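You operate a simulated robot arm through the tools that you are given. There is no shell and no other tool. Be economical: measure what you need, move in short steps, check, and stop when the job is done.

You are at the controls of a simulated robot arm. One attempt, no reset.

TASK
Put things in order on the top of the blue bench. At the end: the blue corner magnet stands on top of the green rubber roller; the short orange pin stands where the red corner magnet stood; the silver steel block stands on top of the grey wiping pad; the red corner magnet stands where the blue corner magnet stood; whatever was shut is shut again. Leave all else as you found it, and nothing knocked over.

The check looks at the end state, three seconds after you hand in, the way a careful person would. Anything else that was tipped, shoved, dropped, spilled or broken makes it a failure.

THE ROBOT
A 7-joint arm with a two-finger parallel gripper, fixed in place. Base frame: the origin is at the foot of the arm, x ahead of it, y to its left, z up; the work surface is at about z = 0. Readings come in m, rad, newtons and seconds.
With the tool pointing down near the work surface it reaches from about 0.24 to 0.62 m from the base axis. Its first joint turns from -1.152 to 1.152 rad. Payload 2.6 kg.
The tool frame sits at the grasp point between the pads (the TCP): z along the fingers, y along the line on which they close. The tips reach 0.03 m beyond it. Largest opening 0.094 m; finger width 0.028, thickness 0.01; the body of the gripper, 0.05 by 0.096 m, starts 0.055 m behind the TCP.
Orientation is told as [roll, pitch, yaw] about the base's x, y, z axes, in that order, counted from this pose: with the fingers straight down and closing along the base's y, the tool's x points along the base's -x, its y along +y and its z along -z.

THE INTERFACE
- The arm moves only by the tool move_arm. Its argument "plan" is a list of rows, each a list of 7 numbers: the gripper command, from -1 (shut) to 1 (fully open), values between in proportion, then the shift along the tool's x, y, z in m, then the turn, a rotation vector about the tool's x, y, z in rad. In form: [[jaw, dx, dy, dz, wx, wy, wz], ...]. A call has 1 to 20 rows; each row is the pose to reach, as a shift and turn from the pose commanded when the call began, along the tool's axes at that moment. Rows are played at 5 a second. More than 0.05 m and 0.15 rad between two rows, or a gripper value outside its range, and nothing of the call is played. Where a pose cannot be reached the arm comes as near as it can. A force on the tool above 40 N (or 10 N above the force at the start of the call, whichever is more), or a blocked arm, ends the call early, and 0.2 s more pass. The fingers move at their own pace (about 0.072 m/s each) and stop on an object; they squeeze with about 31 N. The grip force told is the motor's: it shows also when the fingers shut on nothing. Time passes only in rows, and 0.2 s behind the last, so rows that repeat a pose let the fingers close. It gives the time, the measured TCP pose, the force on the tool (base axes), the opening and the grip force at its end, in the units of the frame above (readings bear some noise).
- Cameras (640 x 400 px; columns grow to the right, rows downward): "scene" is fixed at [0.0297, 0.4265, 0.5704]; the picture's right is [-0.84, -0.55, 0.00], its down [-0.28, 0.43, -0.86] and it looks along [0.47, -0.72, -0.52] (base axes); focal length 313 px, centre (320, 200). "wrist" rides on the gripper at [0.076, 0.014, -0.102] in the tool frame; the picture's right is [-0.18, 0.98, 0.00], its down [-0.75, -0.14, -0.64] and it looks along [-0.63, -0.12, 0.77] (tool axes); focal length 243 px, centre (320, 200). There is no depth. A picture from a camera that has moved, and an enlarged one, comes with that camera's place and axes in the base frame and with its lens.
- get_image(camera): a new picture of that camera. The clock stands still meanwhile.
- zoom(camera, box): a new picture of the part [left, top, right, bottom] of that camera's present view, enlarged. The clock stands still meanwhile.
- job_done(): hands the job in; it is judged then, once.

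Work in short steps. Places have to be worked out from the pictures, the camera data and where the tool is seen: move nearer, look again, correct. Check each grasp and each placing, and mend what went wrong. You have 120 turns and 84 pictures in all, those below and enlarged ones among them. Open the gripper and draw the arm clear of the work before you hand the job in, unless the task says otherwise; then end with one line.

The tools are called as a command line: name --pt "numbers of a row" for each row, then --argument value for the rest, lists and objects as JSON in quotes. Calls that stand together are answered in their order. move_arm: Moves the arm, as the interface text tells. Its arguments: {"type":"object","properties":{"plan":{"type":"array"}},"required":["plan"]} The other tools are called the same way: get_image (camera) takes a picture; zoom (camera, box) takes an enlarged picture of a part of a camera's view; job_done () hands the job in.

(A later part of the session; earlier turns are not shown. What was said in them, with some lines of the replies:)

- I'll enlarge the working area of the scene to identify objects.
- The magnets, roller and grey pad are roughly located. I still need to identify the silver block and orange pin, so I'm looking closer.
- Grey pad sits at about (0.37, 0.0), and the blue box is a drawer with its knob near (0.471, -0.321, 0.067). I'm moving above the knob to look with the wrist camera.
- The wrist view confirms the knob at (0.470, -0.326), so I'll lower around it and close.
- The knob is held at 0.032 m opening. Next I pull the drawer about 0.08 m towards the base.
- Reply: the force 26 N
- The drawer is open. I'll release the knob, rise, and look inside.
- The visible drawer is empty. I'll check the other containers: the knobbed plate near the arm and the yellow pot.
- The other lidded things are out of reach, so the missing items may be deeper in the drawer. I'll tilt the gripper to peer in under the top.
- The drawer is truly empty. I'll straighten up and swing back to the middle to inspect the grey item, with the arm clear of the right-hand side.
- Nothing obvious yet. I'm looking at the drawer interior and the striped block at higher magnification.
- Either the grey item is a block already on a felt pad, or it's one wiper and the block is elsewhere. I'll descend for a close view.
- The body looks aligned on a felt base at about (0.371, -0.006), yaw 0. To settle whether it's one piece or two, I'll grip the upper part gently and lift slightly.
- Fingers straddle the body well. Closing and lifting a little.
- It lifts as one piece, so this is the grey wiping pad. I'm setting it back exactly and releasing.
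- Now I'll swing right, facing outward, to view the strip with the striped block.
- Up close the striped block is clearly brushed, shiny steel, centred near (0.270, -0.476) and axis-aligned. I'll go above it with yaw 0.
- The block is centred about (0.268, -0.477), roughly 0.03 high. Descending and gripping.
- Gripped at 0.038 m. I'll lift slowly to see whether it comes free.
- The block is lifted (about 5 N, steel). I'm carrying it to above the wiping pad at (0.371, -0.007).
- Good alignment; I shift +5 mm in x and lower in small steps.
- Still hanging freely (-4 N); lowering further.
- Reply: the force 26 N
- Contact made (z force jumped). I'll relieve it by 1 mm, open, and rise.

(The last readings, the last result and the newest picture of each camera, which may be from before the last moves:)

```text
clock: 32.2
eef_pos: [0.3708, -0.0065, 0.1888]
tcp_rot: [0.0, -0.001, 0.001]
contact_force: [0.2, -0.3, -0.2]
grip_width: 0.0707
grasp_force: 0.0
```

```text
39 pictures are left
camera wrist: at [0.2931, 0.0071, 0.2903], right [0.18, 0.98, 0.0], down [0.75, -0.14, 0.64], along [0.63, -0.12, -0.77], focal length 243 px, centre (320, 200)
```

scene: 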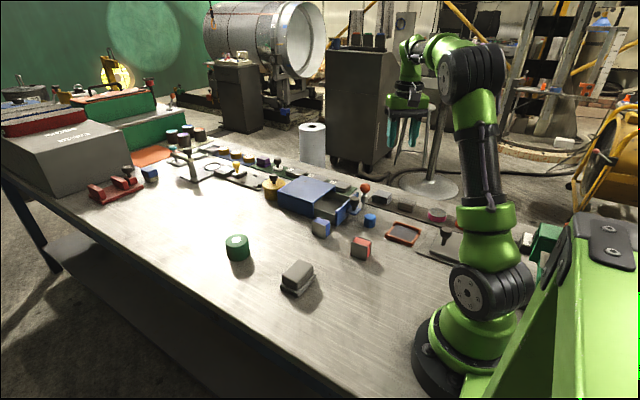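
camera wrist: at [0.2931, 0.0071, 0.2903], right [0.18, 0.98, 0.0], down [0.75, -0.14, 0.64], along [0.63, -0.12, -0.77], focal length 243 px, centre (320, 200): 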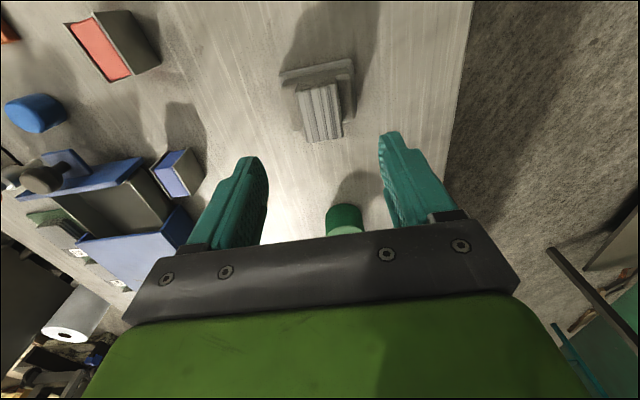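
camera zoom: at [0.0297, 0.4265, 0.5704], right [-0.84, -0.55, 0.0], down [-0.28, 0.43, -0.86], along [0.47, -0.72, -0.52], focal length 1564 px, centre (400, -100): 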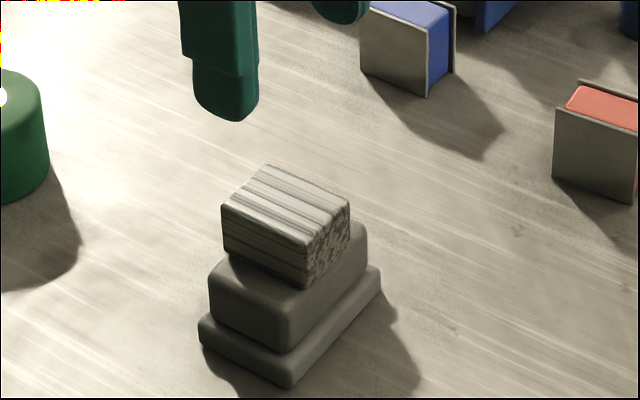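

The block stands centred on the pad. Next is the blue magnet, so I'm moving to view it closely.

move_arm --pt "0.5 -0.008 -0.04 -0.01 0 0 0" --pt "0.5 -0.016 -0.08 -0.01 0 0 0" --pt "0.5 -0.024 -0.12 -0.01 0 0 0" --pt "0.5 -0.032 -0.16 -0.01 0 0 0" --pt "0.5 -0.039 -0.19 -0.01 0 0 0" --pt "0.5 -0.039 -0.19 -0.01 0 0 0"

zoom --camera "wrist" --box '[160, 20, 400, 170]'

```text
clock: 33.6
eef_pos: [0.4111, -0.1954, 0.2011]
tcp_rot: [0.0, -0.001, 0.001]
contact_force: [-0.7, -0.3, 0.1]
grip_width: 0.0709
grasp_force: 0.1
```

```text
2.67 times, centred on (280, 95) of wrist
camera zoom: at [0.3339, -0.183, 0.3027], right [0.18, 0.98, 0.0], down [0.75, -0.14, 0.64], along [0.63, -0.12, -0.77], focal length 647 px, centre (427, 480)
```

zoom: 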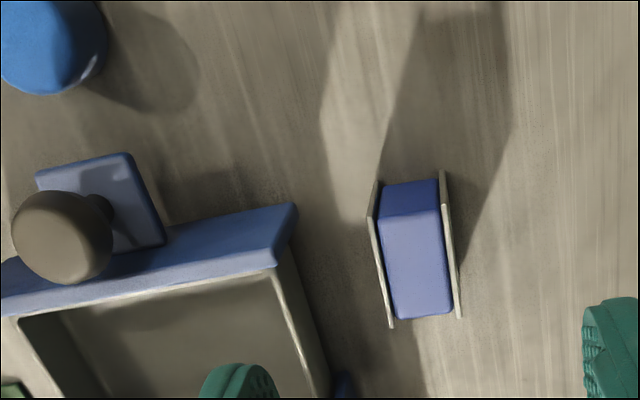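

Blue magnet: centre (0.435, -0.2065), plates along ±y. I'll shut the drawer first for clearance, with its knob at (0.391, -0.326).

move_arm --pt "0.1 0.01 -0.045 0 0 0 0" --pt "0.1 0.02 -0.09 0 0 0 0" --pt "0.1 0.02 -0.13 0.02 0 0 0" --pt "0.1 0.02 -0.13 0.06 0 0 0" --pt "0.1 0.02 -0.13 0.1 0 0 0" --pt "0.1 0.02 -0.13 0.128 0 0 0" --pt "0.1 0.02 -0.13 0.128 0 0 0" --pt "-1 0.02 -0.13 0.128 0 0 0" --pt "-1 0.02 -0.13 0.128 0 0 0" --pt "-1 0.02 -0.13 0.128 0 0 0"

```text
clock: 35.8
eef_pos: [0.3906, -0.3256, 0.0717]
tcp_rot: [0.003, -0.001, 0.005]
contact_force: [0.7, 10.8, -2.8]
grip_width: 0.0317
grasp_force: 44.9
```

Knob gripped; pushing the drawer shut.

move_arm --pt "-1 -0.01 0.001 0 0 0 0" --pt "-1 -0.02 0.001 0 0 0 0" --pt "-1 -0.03 0.001 0 0 0 0" --pt "-1 -0.04 0.001 0 0 0 0" --pt "-1 -0.05 0.001 0 0 0 0" --pt "-1 -0.06 0.001 0 0 0 0" --pt "-1 -0.07 0.001 0 0 0 0" --pt "-1 -0.076 0.001 0 0 0 0" --pt "-1 -0.08 0.001 0 0 0 0" --pt "-1 -0.082 0.001 0 0 0 0"

zoom --camera "scene" --box '[260, 160, 388, 240]'

```text
clock: 37.9
eef_pos: [0.4713, -0.3253, 0.0718]
tcp_rot: [0.003, 0.002, 0.001]
contact_force: [-3.2, 2.5, 2.4]
grip_width: 0.0319
grasp_force: 44.5
stopped in row 10: the force on the tool passed its limit (the readings are from after the stop); the commanded pose is now the measured one
```

```text
5.00 times, centred on (324, 200) of scene
camera zoom: at [0.0297, 0.4265, 0.5704], right [-0.84, -0.55, 0.0], down [-0.28, 0.43, -0.86], along [0.47, -0.72, -0.52], focal length 1564 px, centre (300, 200)
```

zoom: 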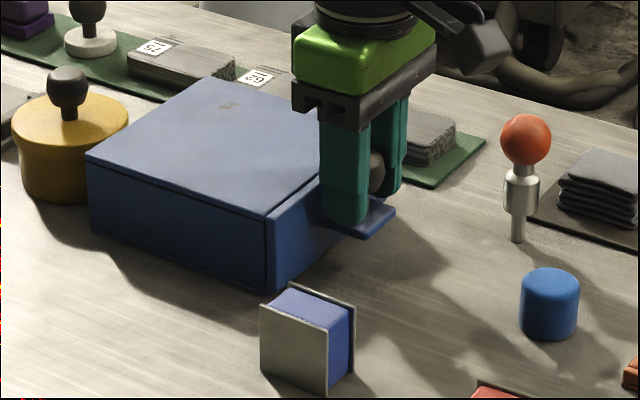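

The drawer is shut at the end stop. Releasing, rising and moving above the blue magnet.

move_arm --pt "0.1 0 0 0 0 0 0" --pt "0.1 0 0 0 0 0 0" --pt "0.1 0 0 -0.04 0 0 0" --pt "0.1 0 0 -0.08 0 0 0" --pt "0.2 0.012 0.04 -0.08 0 0 0" --pt "0.2 0.024 0.08 -0.08 0 0 0" --pt "0.2 0.036 0.119 -0.08 0 0 0" --pt "0.2 0.036 0.119 -0.04 0 0 0" --pt "0.2 0.036 0.119 -0.04 0 0 0"

```text
clock: 39.9
eef_pos: [0.4339, -0.2049, 0.1124]
tcp_rot: [0.004, 0.002, 0.0]
contact_force: [-0.3, -0.5, -0.5]
grip_width: 0.0565
grasp_force: 0.0
```

move_arm --pt "0.2 -0.001 -0.0015 0.025 0 0 0" --pt "0.2 -0.001 -0.0015 0.05 0 0 0" --pt "0.2 -0.001 -0.0015 0.07 0 0 0" --pt "0.2 -0.001 -0.0015 0.07 0 0 0" --pt "-0.7 -0.001 -0.0015 0.07 0 0 0" --pt "-0.7 -0.001 -0.0015 0.07 0 0 0" --pt "-0.7 -0.001 -0.0015 0.07 0 0 0"

zoom --camera "scene" --box '[260, 160, 388, 240]'

```text
clock: 41.5
eef_pos: [0.4339, -0.2083, 0.0404]
tcp_rot: [0.004, 0.004, 0.0]
contact_force: [0.9, 0.5, -1.0]
grip_width: 0.0363
grasp_force: 30.6
```

```text
5.00 times, centred on (324, 200) of scene
camera zoom: at [0.0297, 0.4265, 0.5704], right [-0.84, -0.55, 0.0], down [-0.28, 0.43, -0.86], along [0.47, -0.72, -0.52], focal length 1564 px, centre (300, 200)
```

zoom: 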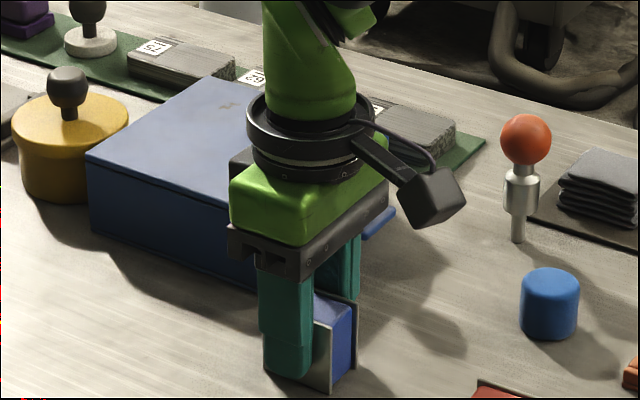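

Blue magnet gripped (centre ≈ (0.435, -0.208)). Lifting and moving towards the roller to locate it.

move_arm --pt "-0.7 0 0 -0.02 0 0 0" --pt "-0.7 0 0 -0.06 0 0 0" --pt "-0.7 0 0 -0.1 0 0 0" --pt "-0.7 -0.01 0.045 -0.12 0 0 0" --pt "-0.7 -0.01 0.09 -0.13 0 0 0" --pt "-0.7 -0.01 0.135 -0.13 0 0 0" --pt "-0.7 -0.01 0.165 -0.13 0 0 0" --pt "-0.7 -0.01 0.165 -0.13 0 0 0"

get_image --camera "wrist"

zoom --camera "scene" --box '[200, 200, 296, 260]'

```text
refused: row 4 steps farther than a row can; nothing moved
```

```text
35 pictures are left
camera wrist: at [0.3589, -0.1949, 0.1442], right [0.18, 0.98, 0.0], down [0.76, -0.14, 0.64], along [0.63, -0.11, -0.77], focal length 243 px, centre (320, 200)
```

wrist: 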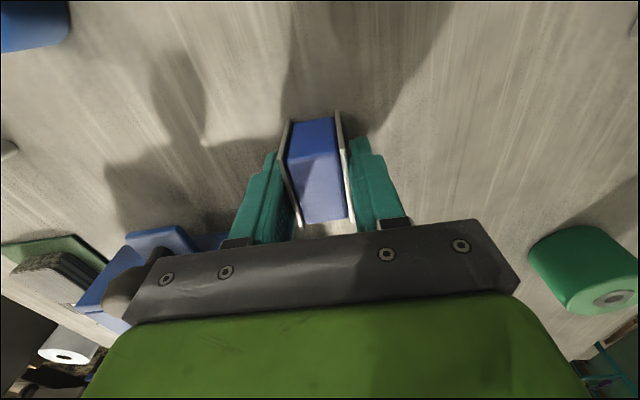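

```text
6.67 times, centred on (248, 230) of scene
camera zoom: at [0.0297, 0.4265, 0.5704], right [-0.84, -0.55, 0.0], down [-0.28, 0.43, -0.86], along [0.47, -0.72, -0.52], focal length 2085 px, centre (800, 0)
```

zoom: 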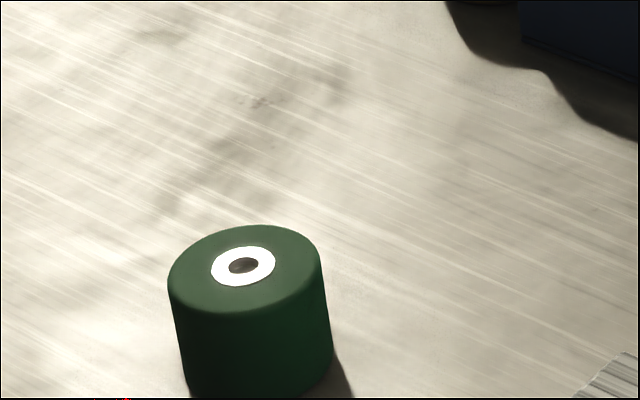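

Triangulating gives the roller top at (0.576, -0.0035, 0.048). Replaying the lift with shorter steps, going straight above it.

move_arm --pt "-0.7 0 0 -0.02 0 0 0" --pt "-0.7 0 0 -0.06 0 0 0" --pt "-0.7 0 0 -0.1 0 0 0" --pt "-0.7 -0.024 0.035 -0.11 0 0 0" --pt "-0.7 -0.048 0.07 -0.11 0 0 0" --pt "-0.7 -0.072 0.105 -0.11 0 0 0" --pt "-0.7 -0.096 0.14 -0.11 0 0 0" --pt "-0.7 -0.12 0.175 -0.11 0 0 0" --pt "-0.7 -0.142 0.205 -0.1 0 0 0" --pt "-0.7 -0.142 0.205 -0.07 0 0 0" --pt "-0.7 -0.142 0.205 -0.07 0 0 0"

zoom --camera "scene" --box '[184, 190, 296, 260]'

get_image --camera "wrist"

```text
clock: 43.9
eef_pos: [0.579, -0.0032, 0.1131]
tcp_rot: [0.004, 0.003, 0.0]
contact_force: [0.0, 0.4, -3.0]
grip_width: 0.0363
grasp_force: 31.3
```

```text
5.71 times, centred on (240, 225) of scene
camera zoom: at [0.0297, 0.4265, 0.5704], right [-0.84, -0.55, 0.0], down [-0.28, 0.43, -0.86], along [0.47, -0.72, -0.52], focal length 1787 px, centre (777, 57)
```

zoom: 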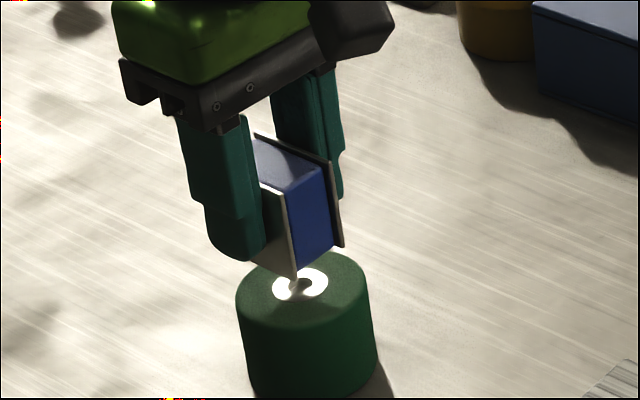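

```text
32 pictures are left
camera wrist: at [0.5029, 0.0101, 0.2158], right [0.18, 0.98, 0.0], down [0.76, -0.14, 0.64], along [0.63, -0.12, -0.77], focal length 243 px, centre (320, 200)
```

wrist: 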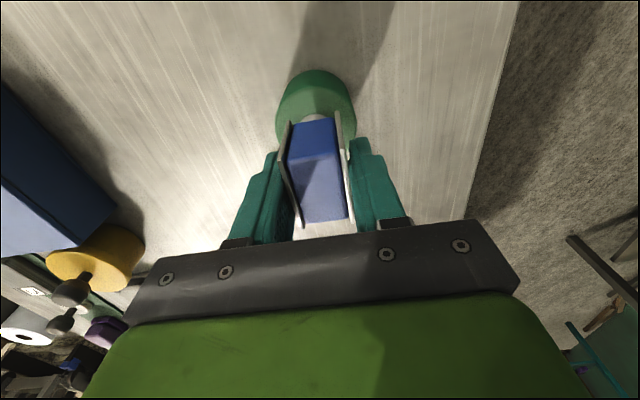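

Aligned. Shifting 3 mm back and lowering until the contact force changes.

move_arm --pt "-0.7 0.003 0 0.008 0 0 0" --pt "-0.7 0.003 0 0.016 0 0 0" --pt "-0.7 0.003 0 0.02 0 0 0" --pt "-0.7 0.003 0 0.0225 0 0 0" --pt "-0.7 0.003 0 0.0225 0 0 0"

```text
clock: 45.1
eef_pos: [0.5755, -0.0031, 0.0917]
tcp_rot: [0.005, 0.0, -0.001]
contact_force: [-3.9, -1.2, 9.3]
grip_width: 0.036
grasp_force: 31.5
```

Contact reached (+12 N). Releasing and rising.

move_arm --pt "-0.7 0.003 0 0 0 0 0" --pt "0.4 0.003 0 0 0 0 0" --pt "0.4 0.003 0 0 0 0 0" --pt "0.4 0 0 0 0 0 0" --pt "0.4 0 0 -0.03 0 0 0" --pt "0.4 0 0 -0.07 0 0 0" --pt "0.4 0 0 -0.1 0 0 0" --pt "0.4 0 0 -0.1 0 0 0"

zoom --camera "scene" --box '[184, 200, 296, 270]'

```text
clock: 46.9
eef_pos: [0.5742, -0.0016, 0.1906]
tcp_rot: [0.002, 0.003, -0.001]
contact_force: [0.0, 0.7, -0.4]
grip_width: 0.0656
grasp_force: 0.0
```

```text
5.71 times, centred on (240, 235) of scene
camera zoom: at [0.0297, 0.4265, 0.5704], right [-0.84, -0.55, 0.0], down [-0.28, 0.43, -0.86], along [0.47, -0.72, -0.52], focal length 1787 px, centre (777, 0)
```

zoom: 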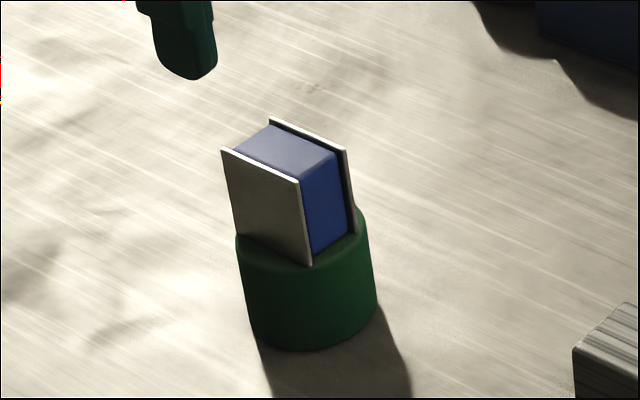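

Blue magnet stands upright on the roller. Moving back to view the red magnet.

move_arm --pt "0.3 0.03 -0.01 -0.03 0 0 0" --pt "0.3 0.07 -0.03 -0.03 0 0 0" --pt "0.3 0.11 -0.05 -0.03 0 0 0" --pt "0.3 0.15 -0.075 -0.03 0 0 0" --pt "0.3 0.19 -0.1 -0.03 0 0 0" --pt "0.3 0.23 -0.125 -0.03 0 0 0" --pt "0.3 0.27 -0.15 -0.03 0 0 0" --pt "0.3 0.3 -0.172 -0.02 0 0 0" --pt "0.3 0.3 -0.172 -0.02 0 0 0"

zoom --camera "wrist" --box '[200, 0, 440, 150]'

```text
clock: 48.9
eef_pos: [0.2759, -0.1737, 0.2101]
tcp_rot: [0.003, 0.003, -0.001]
contact_force: [-0.2, 0.3, -0.2]
grip_width: 0.0611
grasp_force: 0.0
```

```text
2.67 times, centred on (320, 75) of wrist
camera zoom: at [0.1982, -0.1607, 0.3125], right [0.18, 0.98, 0.0], down [0.76, -0.14, 0.64], along [0.63, -0.11, -0.77], focal length 647 px, centre (320, 533)
```

zoom: 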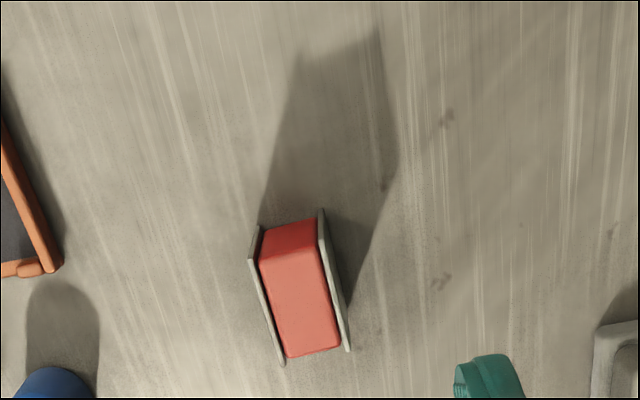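

Red magnet: centre ≈ (0.296, -0.186), nearly square with a slight yaw. Descending to grip it.

move_arm --pt "0.3 -0.02 -0.012 0.04 0 0 -0.05" --pt "0.3 -0.02 -0.012 0.08 0 0 -0.05" --pt "0.3 -0.02 -0.012 0.12 0 0 -0.05" --pt "0.3 -0.02 -0.012 0.15 0 0 -0.05" --pt "0.3 -0.02 -0.012 0.169 0 0 -0.05" --pt "0.3 -0.02 -0.012 0.169 0 0 -0.05"

get_image --camera "wrist"

```text
clock: 50.3
eef_pos: [0.293, -0.1861, 0.0401]
tcp_rot: [0.007, 0.004, 0.051]
contact_force: [0.7, 0.1, -0.6]
grip_width: 0.0615
grasp_force: 0.1
```

```text
29 pictures are left
camera wrist: at [0.2159, -0.1771, 0.1426], right [0.13, 0.99, 0.0], down [0.76, -0.11, 0.64], along [0.63, -0.08, -0.77], focal length 243 px, centre (320, 200)
```

wrist: 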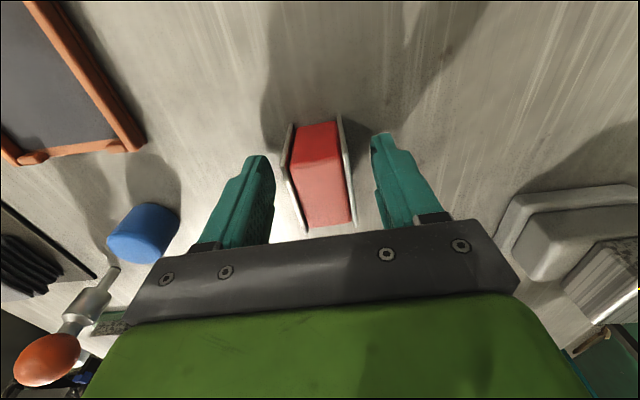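

Well centred between the fingers. Closing.

move_arm --pt "-0.7 0 0 0 0 0 0" --pt "-0.7 0 0 0 0 0 0" --pt "-0.7 0 0 0 0 0 0" --pt "-0.7 0 0 0 0 0 0"

```text
clock: 51.3
eef_pos: [0.2925, -0.187, 0.0395]
tcp_rot: [0.002, 0.003, 0.051]
contact_force: [-0.6, 0.0, -0.1]
grip_width: 0.0362
grasp_force: 30.8
```

Red gripped at 0.036 m. Carrying it to where blue stood: TCP (0.434, -0.208), yaw 0.

move_arm --pt "-0.7 0 0 -0.02 0 0 0" --pt "-0.7 0 0 -0.06 0 0 0" --pt "-0.7 -0.035 -0.007 -0.08 0 0 0.02" --pt "-0.7 -0.07 -0.014 -0.08 0 0 0.051" --pt "-0.7 -0.105 -0.021 -0.08 0 0 0.051" --pt "-0.7 -0.14 -0.028 -0.07 0 0 0.051" --pt "-0.7 -0.14 -0.028 -0.04 0 0 0.051" --pt "-0.7 -0.14 -0.028 -0.012 0 0 0.051" --pt "-0.7 -0.14 -0.028 -0.012 0 0 0.051"

zoom --camera "scene" --box '[260, 160, 388, 240]'

```text
clock: 53.3
eef_pos: [0.4361, -0.2073, 0.052]
tcp_rot: [0.004, 0.004, -0.001]
contact_force: [-0.3, 0.6, -4.1]
grip_width: 0.0362
grasp_force: 30.9
```

```text
5.00 times, centred on (324, 200) of scene
camera zoom: at [0.0297, 0.4265, 0.5704], right [-0.84, -0.55, 0.0], down [-0.28, 0.43, -0.86], along [0.47, -0.72, -0.52], focal length 1564 px, centre (300, 200)
```

zoom: 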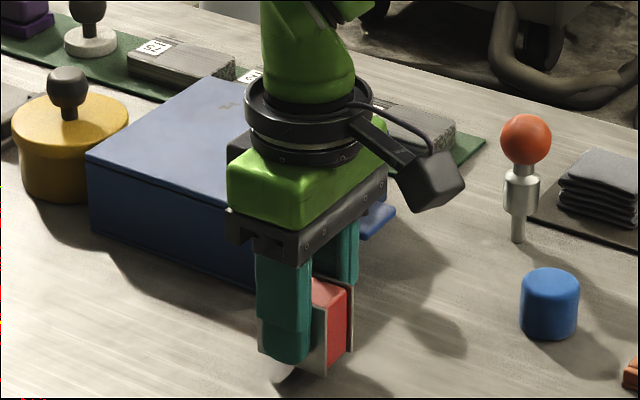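

move_arm --pt "-0.7 0.001 0 0.005 0 0 0" --pt "-0.7 0.001 0 0.009 0 0 0" --pt "-0.7 0.001 0 0.0115 0 0 0" --pt "-0.7 0.001 0 0.0115 0 0 0"

```text
clock: 54.3
eef_pos: [0.4341, -0.2078, 0.0396]
tcp_rot: [0.003, 0.004, 0.001]
contact_force: [0.2, 0.8, -2.7]
grip_width: 0.036
grasp_force: 31.0
```

move_arm --pt "-0.7 0 0 0.001 0 0 0" --pt "-0.7 0 0 0.001 0 0 0"

```text
clock: 54.9
eef_pos: [0.4361, -0.2067, 0.0402]
tcp_rot: [0.003, 0.004, 0.0]
contact_force: [-2.1, 0.9, 1.9]
grip_width: 0.0361
grasp_force: 31.4
```

Touching the bench now (z force changed sign). Releasing and rising.

move_arm --pt "0.2 0 0 0 0 0 0" --pt "0.2 0 0 0 0 0 0" --pt "0.2 0 0 -0.03 0 0 0" --pt "0.2 0 0 -0.07 0 0 0" --pt "0.2 0 0 -0.11 0 0 0" --pt "0.2 0 0 -0.15 0 0 0" --pt "0.2 0 0 -0.15 0 0 0"

zoom --camera "scene" --box '[260, 160, 388, 240]'

```text
clock: 56.5
eef_pos: [0.4335, -0.208, 0.1891]
tcp_rot: [0.003, 0.003, 0.0]
contact_force: [0.2, 0.0, -0.1]
grip_width: 0.0563
grasp_force: 0.1
```

```text
5.00 times, centred on (324, 200) of scene
camera zoom: at [0.0297, 0.4265, 0.5704], right [-0.84, -0.55, 0.0], down [-0.28, 0.43, -0.86], along [0.47, -0.72, -0.52], focal length 1564 px, centre (300, 200)
```

zoom: 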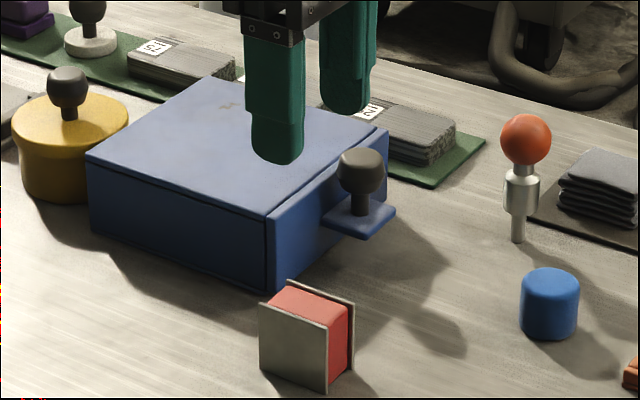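

Red now stands exactly where blue stood. Next is the orange-ball pin near (0.393, -0.402): move in to view it.

move_arm --pt "0.2 0.012 -0.045 -0.01 0 0 0" --pt "0.2 0.025 -0.09 -0.02 0 0 0" --pt "0.2 0.037 -0.135 -0.02 0 0 0" --pt "0.2 0.05 -0.18 -0.02 0 0 0" --pt "0.2 0.05 -0.19 -0.02 0 0 0" --pt "0.2 0.05 -0.19 -0.02 0 0 0"

get_image --camera "wrist"

```text
clock: 57.9
eef_pos: [0.3861, -0.3965, 0.2093]
tcp_rot: [0.003, 0.005, 0.0]
contact_force: [1.3, 0.1, -0.3]
grip_width: 0.056
grasp_force: 0.1
```

```text
26 pictures are left
camera wrist: at [0.308, -0.384, 0.3123], right [0.18, 0.98, 0.0], down [0.76, -0.14, 0.64], along [0.63, -0.12, -0.77], focal length 243 px, centre (320, 200)
```

wrist: 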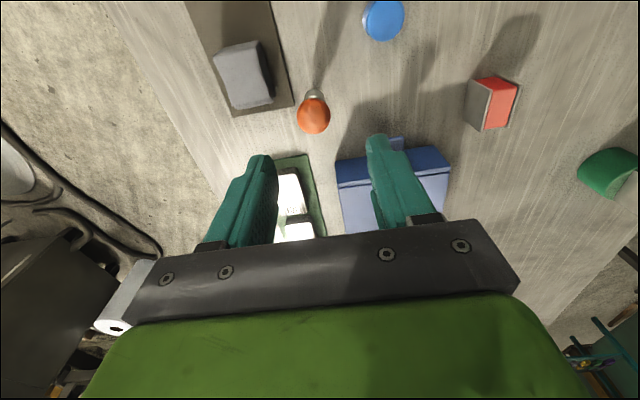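

move_arm --pt "0.4 -0.006 -0.0085 0.04 0 0 0" --pt "0.4 -0.006 -0.0085 0.07 0 0 0" --pt "0.4 -0.006 -0.0085 0.082 0 0 0" --pt "0.4 -0.006 -0.0085 0.082 0 0 0"

get_image --camera "wrist"

zoom --camera "scene" --box '[310, 140, 422, 210]'

```text
clock: 58.9
eef_pos: [0.3905, -0.4052, 0.1271]
tcp_rot: [0.002, 0.003, 0.0]
contact_force: [-0.4, 0.4, 0.2]
grip_width: 0.0658
grasp_force: 0.2
```

```text
25 pictures are left
camera wrist: at [0.3146, -0.3906, 0.2296], right [0.18, 0.98, 0.0], down [0.76, -0.14, 0.64], along [0.63, -0.12, -0.77], focal length 243 px, centre (320, 200)
```

wrist: 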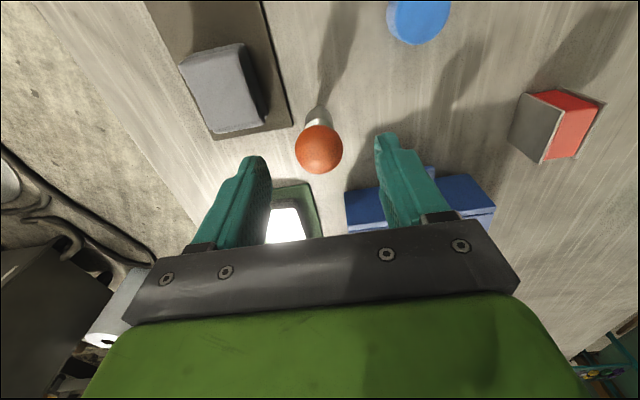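

```text
5.71 times, centred on (366, 175) of scene
camera zoom: at [0.0297, 0.4265, 0.5704], right [-0.84, -0.55, 0.0], down [-0.28, 0.43, -0.86], along [0.47, -0.72, -0.52], focal length 1787 px, centre (57, 343)
```

zoom: 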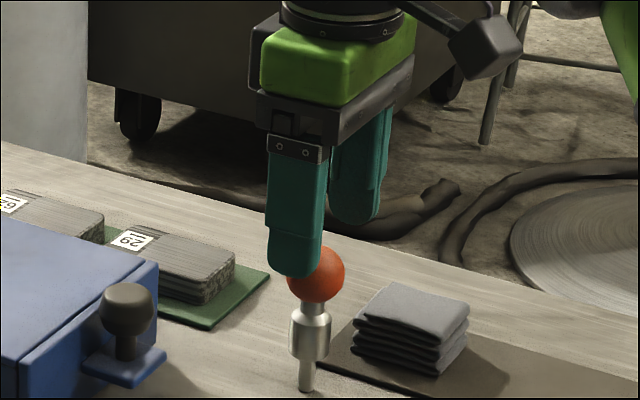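

The ball is at (0.393, -0.406) and the jaw is nearly centred on it. Descending to ball height and closing.

move_arm --pt "0.4 -0.002 -0.001 0.02 0 0 0" --pt "0.4 -0.002 -0.001 0.04 0 0 0" --pt "0.4 -0.002 -0.001 0.052 0 0 0" --pt "0.4 -0.002 -0.001 0.052 0 0 0" --pt "-0.8 -0.002 -0.001 0.052 0 0 0" --pt "-0.8 -0.002 -0.001 0.052 0 0 0" --pt "-0.8 -0.002 -0.001 0.052 0 0 0"

zoom --camera "scene" --box '[310, 150, 422, 220]'

```text
clock: 60.5
eef_pos: [0.3922, -0.4056, 0.0758]
tcp_rot: [0.005, 0.003, 0.0]
contact_force: [-0.1, 0.3, 0.0]
grip_width: 0.033
grasp_force: 31.2
```

```text
5.71 times, centred on (366, 185) of scene
camera zoom: at [0.0297, 0.4265, 0.5704], right [-0.84, -0.55, 0.0], down [-0.28, 0.43, -0.86], along [0.47, -0.72, -0.52], focal length 1787 px, centre (57, 286)
```

zoom: 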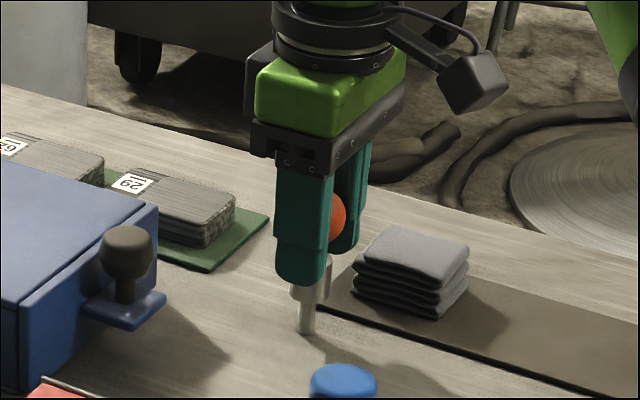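

Ball gripped at 0.033 m. Lifting slowly straight up.

move_arm --pt "-0.8 0 0 -0.005 0 0 0" --pt "-0.8 0 0 -0.015 0 0 0" --pt "-0.8 0 0 -0.035 0 0 0" --pt "-0.8 0 0 -0.065 0 0 0" --pt "-0.8 0 0 -0.09 0 0 0" --pt "-0.8 0 0 -0.09 0 0 0"

zoom --camera "scene" --box '[310, 130, 422, 200]'

```text
clock: 61.9
eef_pos: [0.3914, -0.407, 0.1642]
tcp_rot: [0.003, 0.003, 0.0]
contact_force: [0.8, 0.5, -0.7]
grip_width: 0.0331
grasp_force: 31.3
```

```text
5.71 times, centred on (366, 165) of scene
camera zoom: at [0.0297, 0.4265, 0.5704], right [-0.84, -0.55, 0.0], down [-0.28, 0.43, -0.86], along [0.47, -0.72, -0.52], focal length 1787 px, centre (57, 400)
```

zoom: 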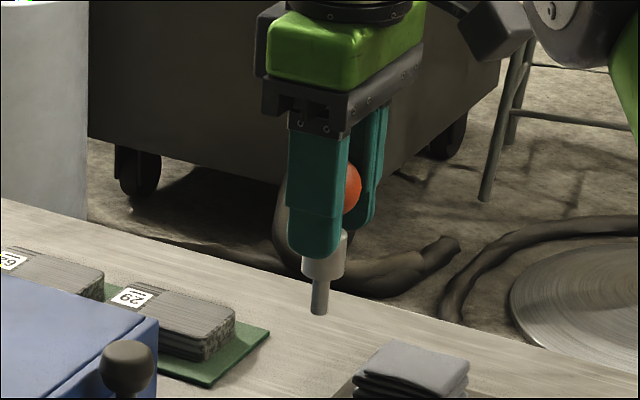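

The pin is free and hangs vertical. Carrying it to the red magnet's old spot at (0.294, -0.187).

move_arm --pt "-0.8 0.01 0.025 0 0 0 0" --pt "-0.8 0.028 0.062 0 0 0 0" --pt "-0.8 0.046 0.1 0 0 0 0" --pt "-0.8 0.064 0.14 0 0 0 0" --pt "-0.8 0.082 0.18 0 0 0 0" --pt "-0.8 0.098 0.219 0 0 0 0" --pt "-0.8 0.098 0.219 0.03 0 0 0" --pt "-0.8 0.098 0.219 0.06 0 0 0" --pt "-0.8 0.098 0.219 0.075 0 0 0" --pt "-0.8 0.098 0.219 0.075 0 0 0"

zoom --camera "scene" --box '[310, 190, 422, 260]'

```text
clock: 64.1
eef_pos: [0.2924, -0.1894, 0.0909]
tcp_rot: [0.004, 0.004, -0.002]
contact_force: [0.1, 0.0, -0.5]
grip_width: 0.0331
grasp_force: 31.2
```

```text
5.71 times, centred on (366, 225) of scene
camera zoom: at [0.0297, 0.4265, 0.5704], right [-0.84, -0.55, 0.0], down [-0.28, 0.43, -0.86], along [0.47, -0.72, -0.52], focal length 1787 px, centre (57, 57)
```

zoom: 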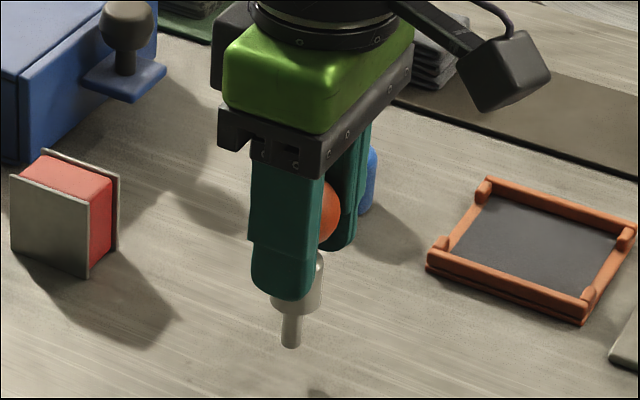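

Vertical and in position. Lowering the last ~14 mm gently.

move_arm --pt "-0.8 -0.002 0.001 0.005 0 0 0" --pt "-0.8 -0.002 0.001 0.01 0 0 0" --pt "-0.8 -0.002 0.001 0.013 0 0 0" --pt "-0.8 -0.002 0.001 0.014 0 0 0" --pt "-0.8 -0.002 0.001 0.014 0 0 0"

```text
clock: 65.3
eef_pos: [0.2968, -0.1872, 0.0775]
tcp_rot: [0.004, 0.003, 0.001]
contact_force: [0.3, 0.5, -0.9]
grip_width: 0.0329
grasp_force: 31.3
```

move_arm --pt "-0.8 0 0 0.0007 0 0 0" --pt "-0.8 0 0 0.0013 0 0 0" --pt "-0.8 0 0 0.0013 0 0 0"

zoom --camera "scene" --box '[338, 220, 386, 250]'

```text
clock: 66.1
eef_pos: [0.2963, -0.1874, 0.0756]
tcp_rot: [0.005, 0.002, -0.002]
contact_force: [-2.2, -0.1, 6.5]
grip_width: 0.0329
grasp_force: 31.0
```

```text
13.33 times, centred on (362, 235) of scene
camera zoom: at [0.0297, 0.4265, 0.5704], right [-0.84, -0.55, 0.0], down [-0.28, 0.43, -0.86], along [0.47, -0.72, -0.52], focal length 4170 px, centre (-240, -267)
```

zoom: 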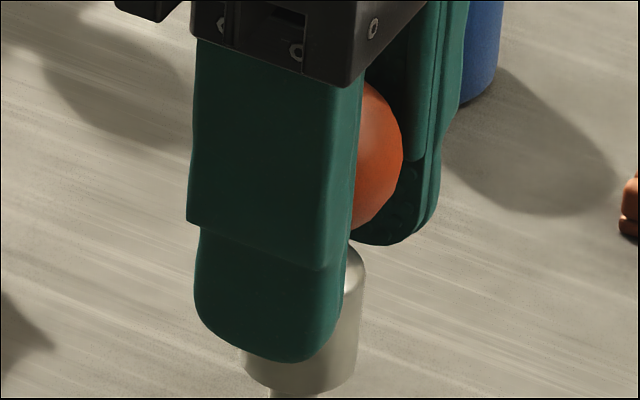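

Contact (6.5 N). Relieving slightly, then opening gently before rising.

move_arm --pt "-0.8 0 0 -0.0005 0 0 0" --pt "-0.8 0 0 -0.0005 0 0 0" --pt "-0.15 0 0 -0.0005 0 0 0" --pt "0 0 0 -0.0005 0 0 0" --pt "0.2 0 0 -0.0005 0 0 0" --pt "0.2 0 0 -0.0005 0 0 0"

zoom --camera "scene" --box '[320, 200, 400, 250]'

```text
clock: 67.5
eef_pos: [0.2959, -0.1857, 0.0759]
tcp_rot: [0.005, 0.004, 0.001]
contact_force: [0.0, -0.2, -0.5]
grip_width: 0.0567
grasp_force: 0.1
```

```text
8.00 times, centred on (360, 225) of scene
camera zoom: at [0.0297, 0.4265, 0.5704], right [-0.84, -0.55, 0.0], down [-0.28, 0.43, -0.86], along [0.47, -0.72, -0.52], focal length 2502 px, centre (0, 0)
```

zoom: 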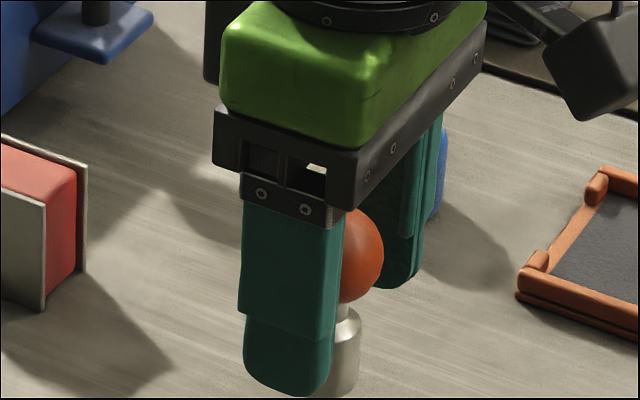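

The pin stands on its own. Rising straight up, then moving clear and checking everything.

move_arm --pt "0.2 0 0 -0.02 0 0 0" --pt "0.2 0 0 -0.05 0 0 0" --pt "0.2 0 0 -0.09 0 0 0" --pt "0.2 0 0 -0.13 0 0 0" --pt "0.2 0 0 -0.17 0 0 0" --pt "0.2 0 0 -0.21 0 0 0" --pt "1 -0.03 0.03 -0.23 0 0 0" --pt "1 -0.03 0.03 -0.23 0 0 0"

get_image --camera "scene"

zoom --camera "scene" --box '[210, 160, 450, 310]'

get_image --camera "wrist"

```text
clock: 69.3
eef_pos: [0.3252, -0.1587, 0.3081]
tcp_rot: [0.002, 0.005, -0.002]
contact_force: [-0.2, 0.2, -0.2]
grip_width: 0.0941
grasp_force: 0.0
```

```text
18 pictures are left
```

scene: 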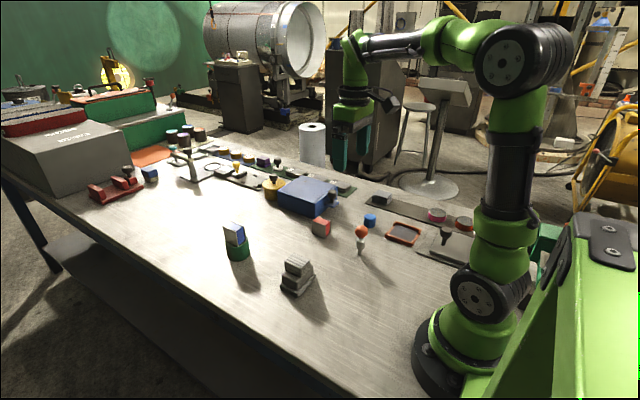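

```text
2.67 times, centred on (330, 235) of scene
camera zoom: at [0.0297, 0.4265, 0.5704], right [-0.84, -0.55, 0.0], down [-0.28, 0.43, -0.86], along [0.47, -0.72, -0.52], focal length 834 px, centre (293, 107)
```

zoom: 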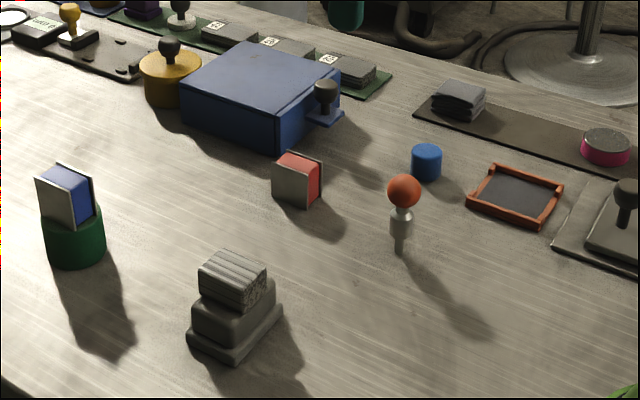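

```text
16 pictures are left
camera wrist: at [0.2493, -0.1451, 0.4104], right [0.19, 0.98, 0.0], down [0.76, -0.14, 0.64], along [0.63, -0.12, -0.77], focal length 243 px, centre (320, 200)
```

wrist: 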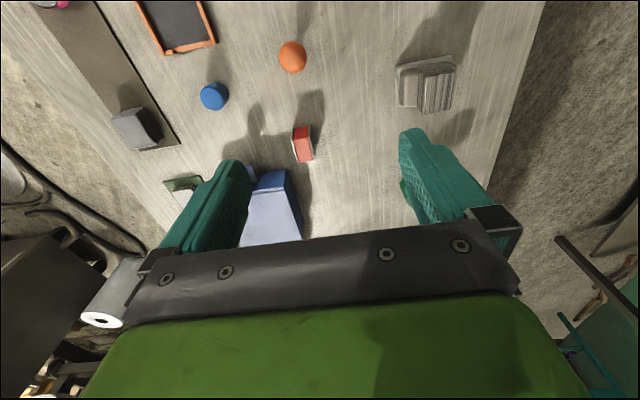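

Everything is upright and in place: blue on the roller, red at blue's old spot, the pin at red's old spot, the block on the pad. The drawer is shut and the arm is clear with the gripper open, so I'm handing in.

job_done

```text
The job is handed in.
```

The job is handed in: all four moves are done as asked, the drawer is shut again, and the last pictures show nothing knocked over. I took the striped, shiny block on the supply strip to be the silver steel block and the orange-ball pin to be the short orange pin. I also lifted the wiping pad about 1 cm to identify it and set it back in its place.
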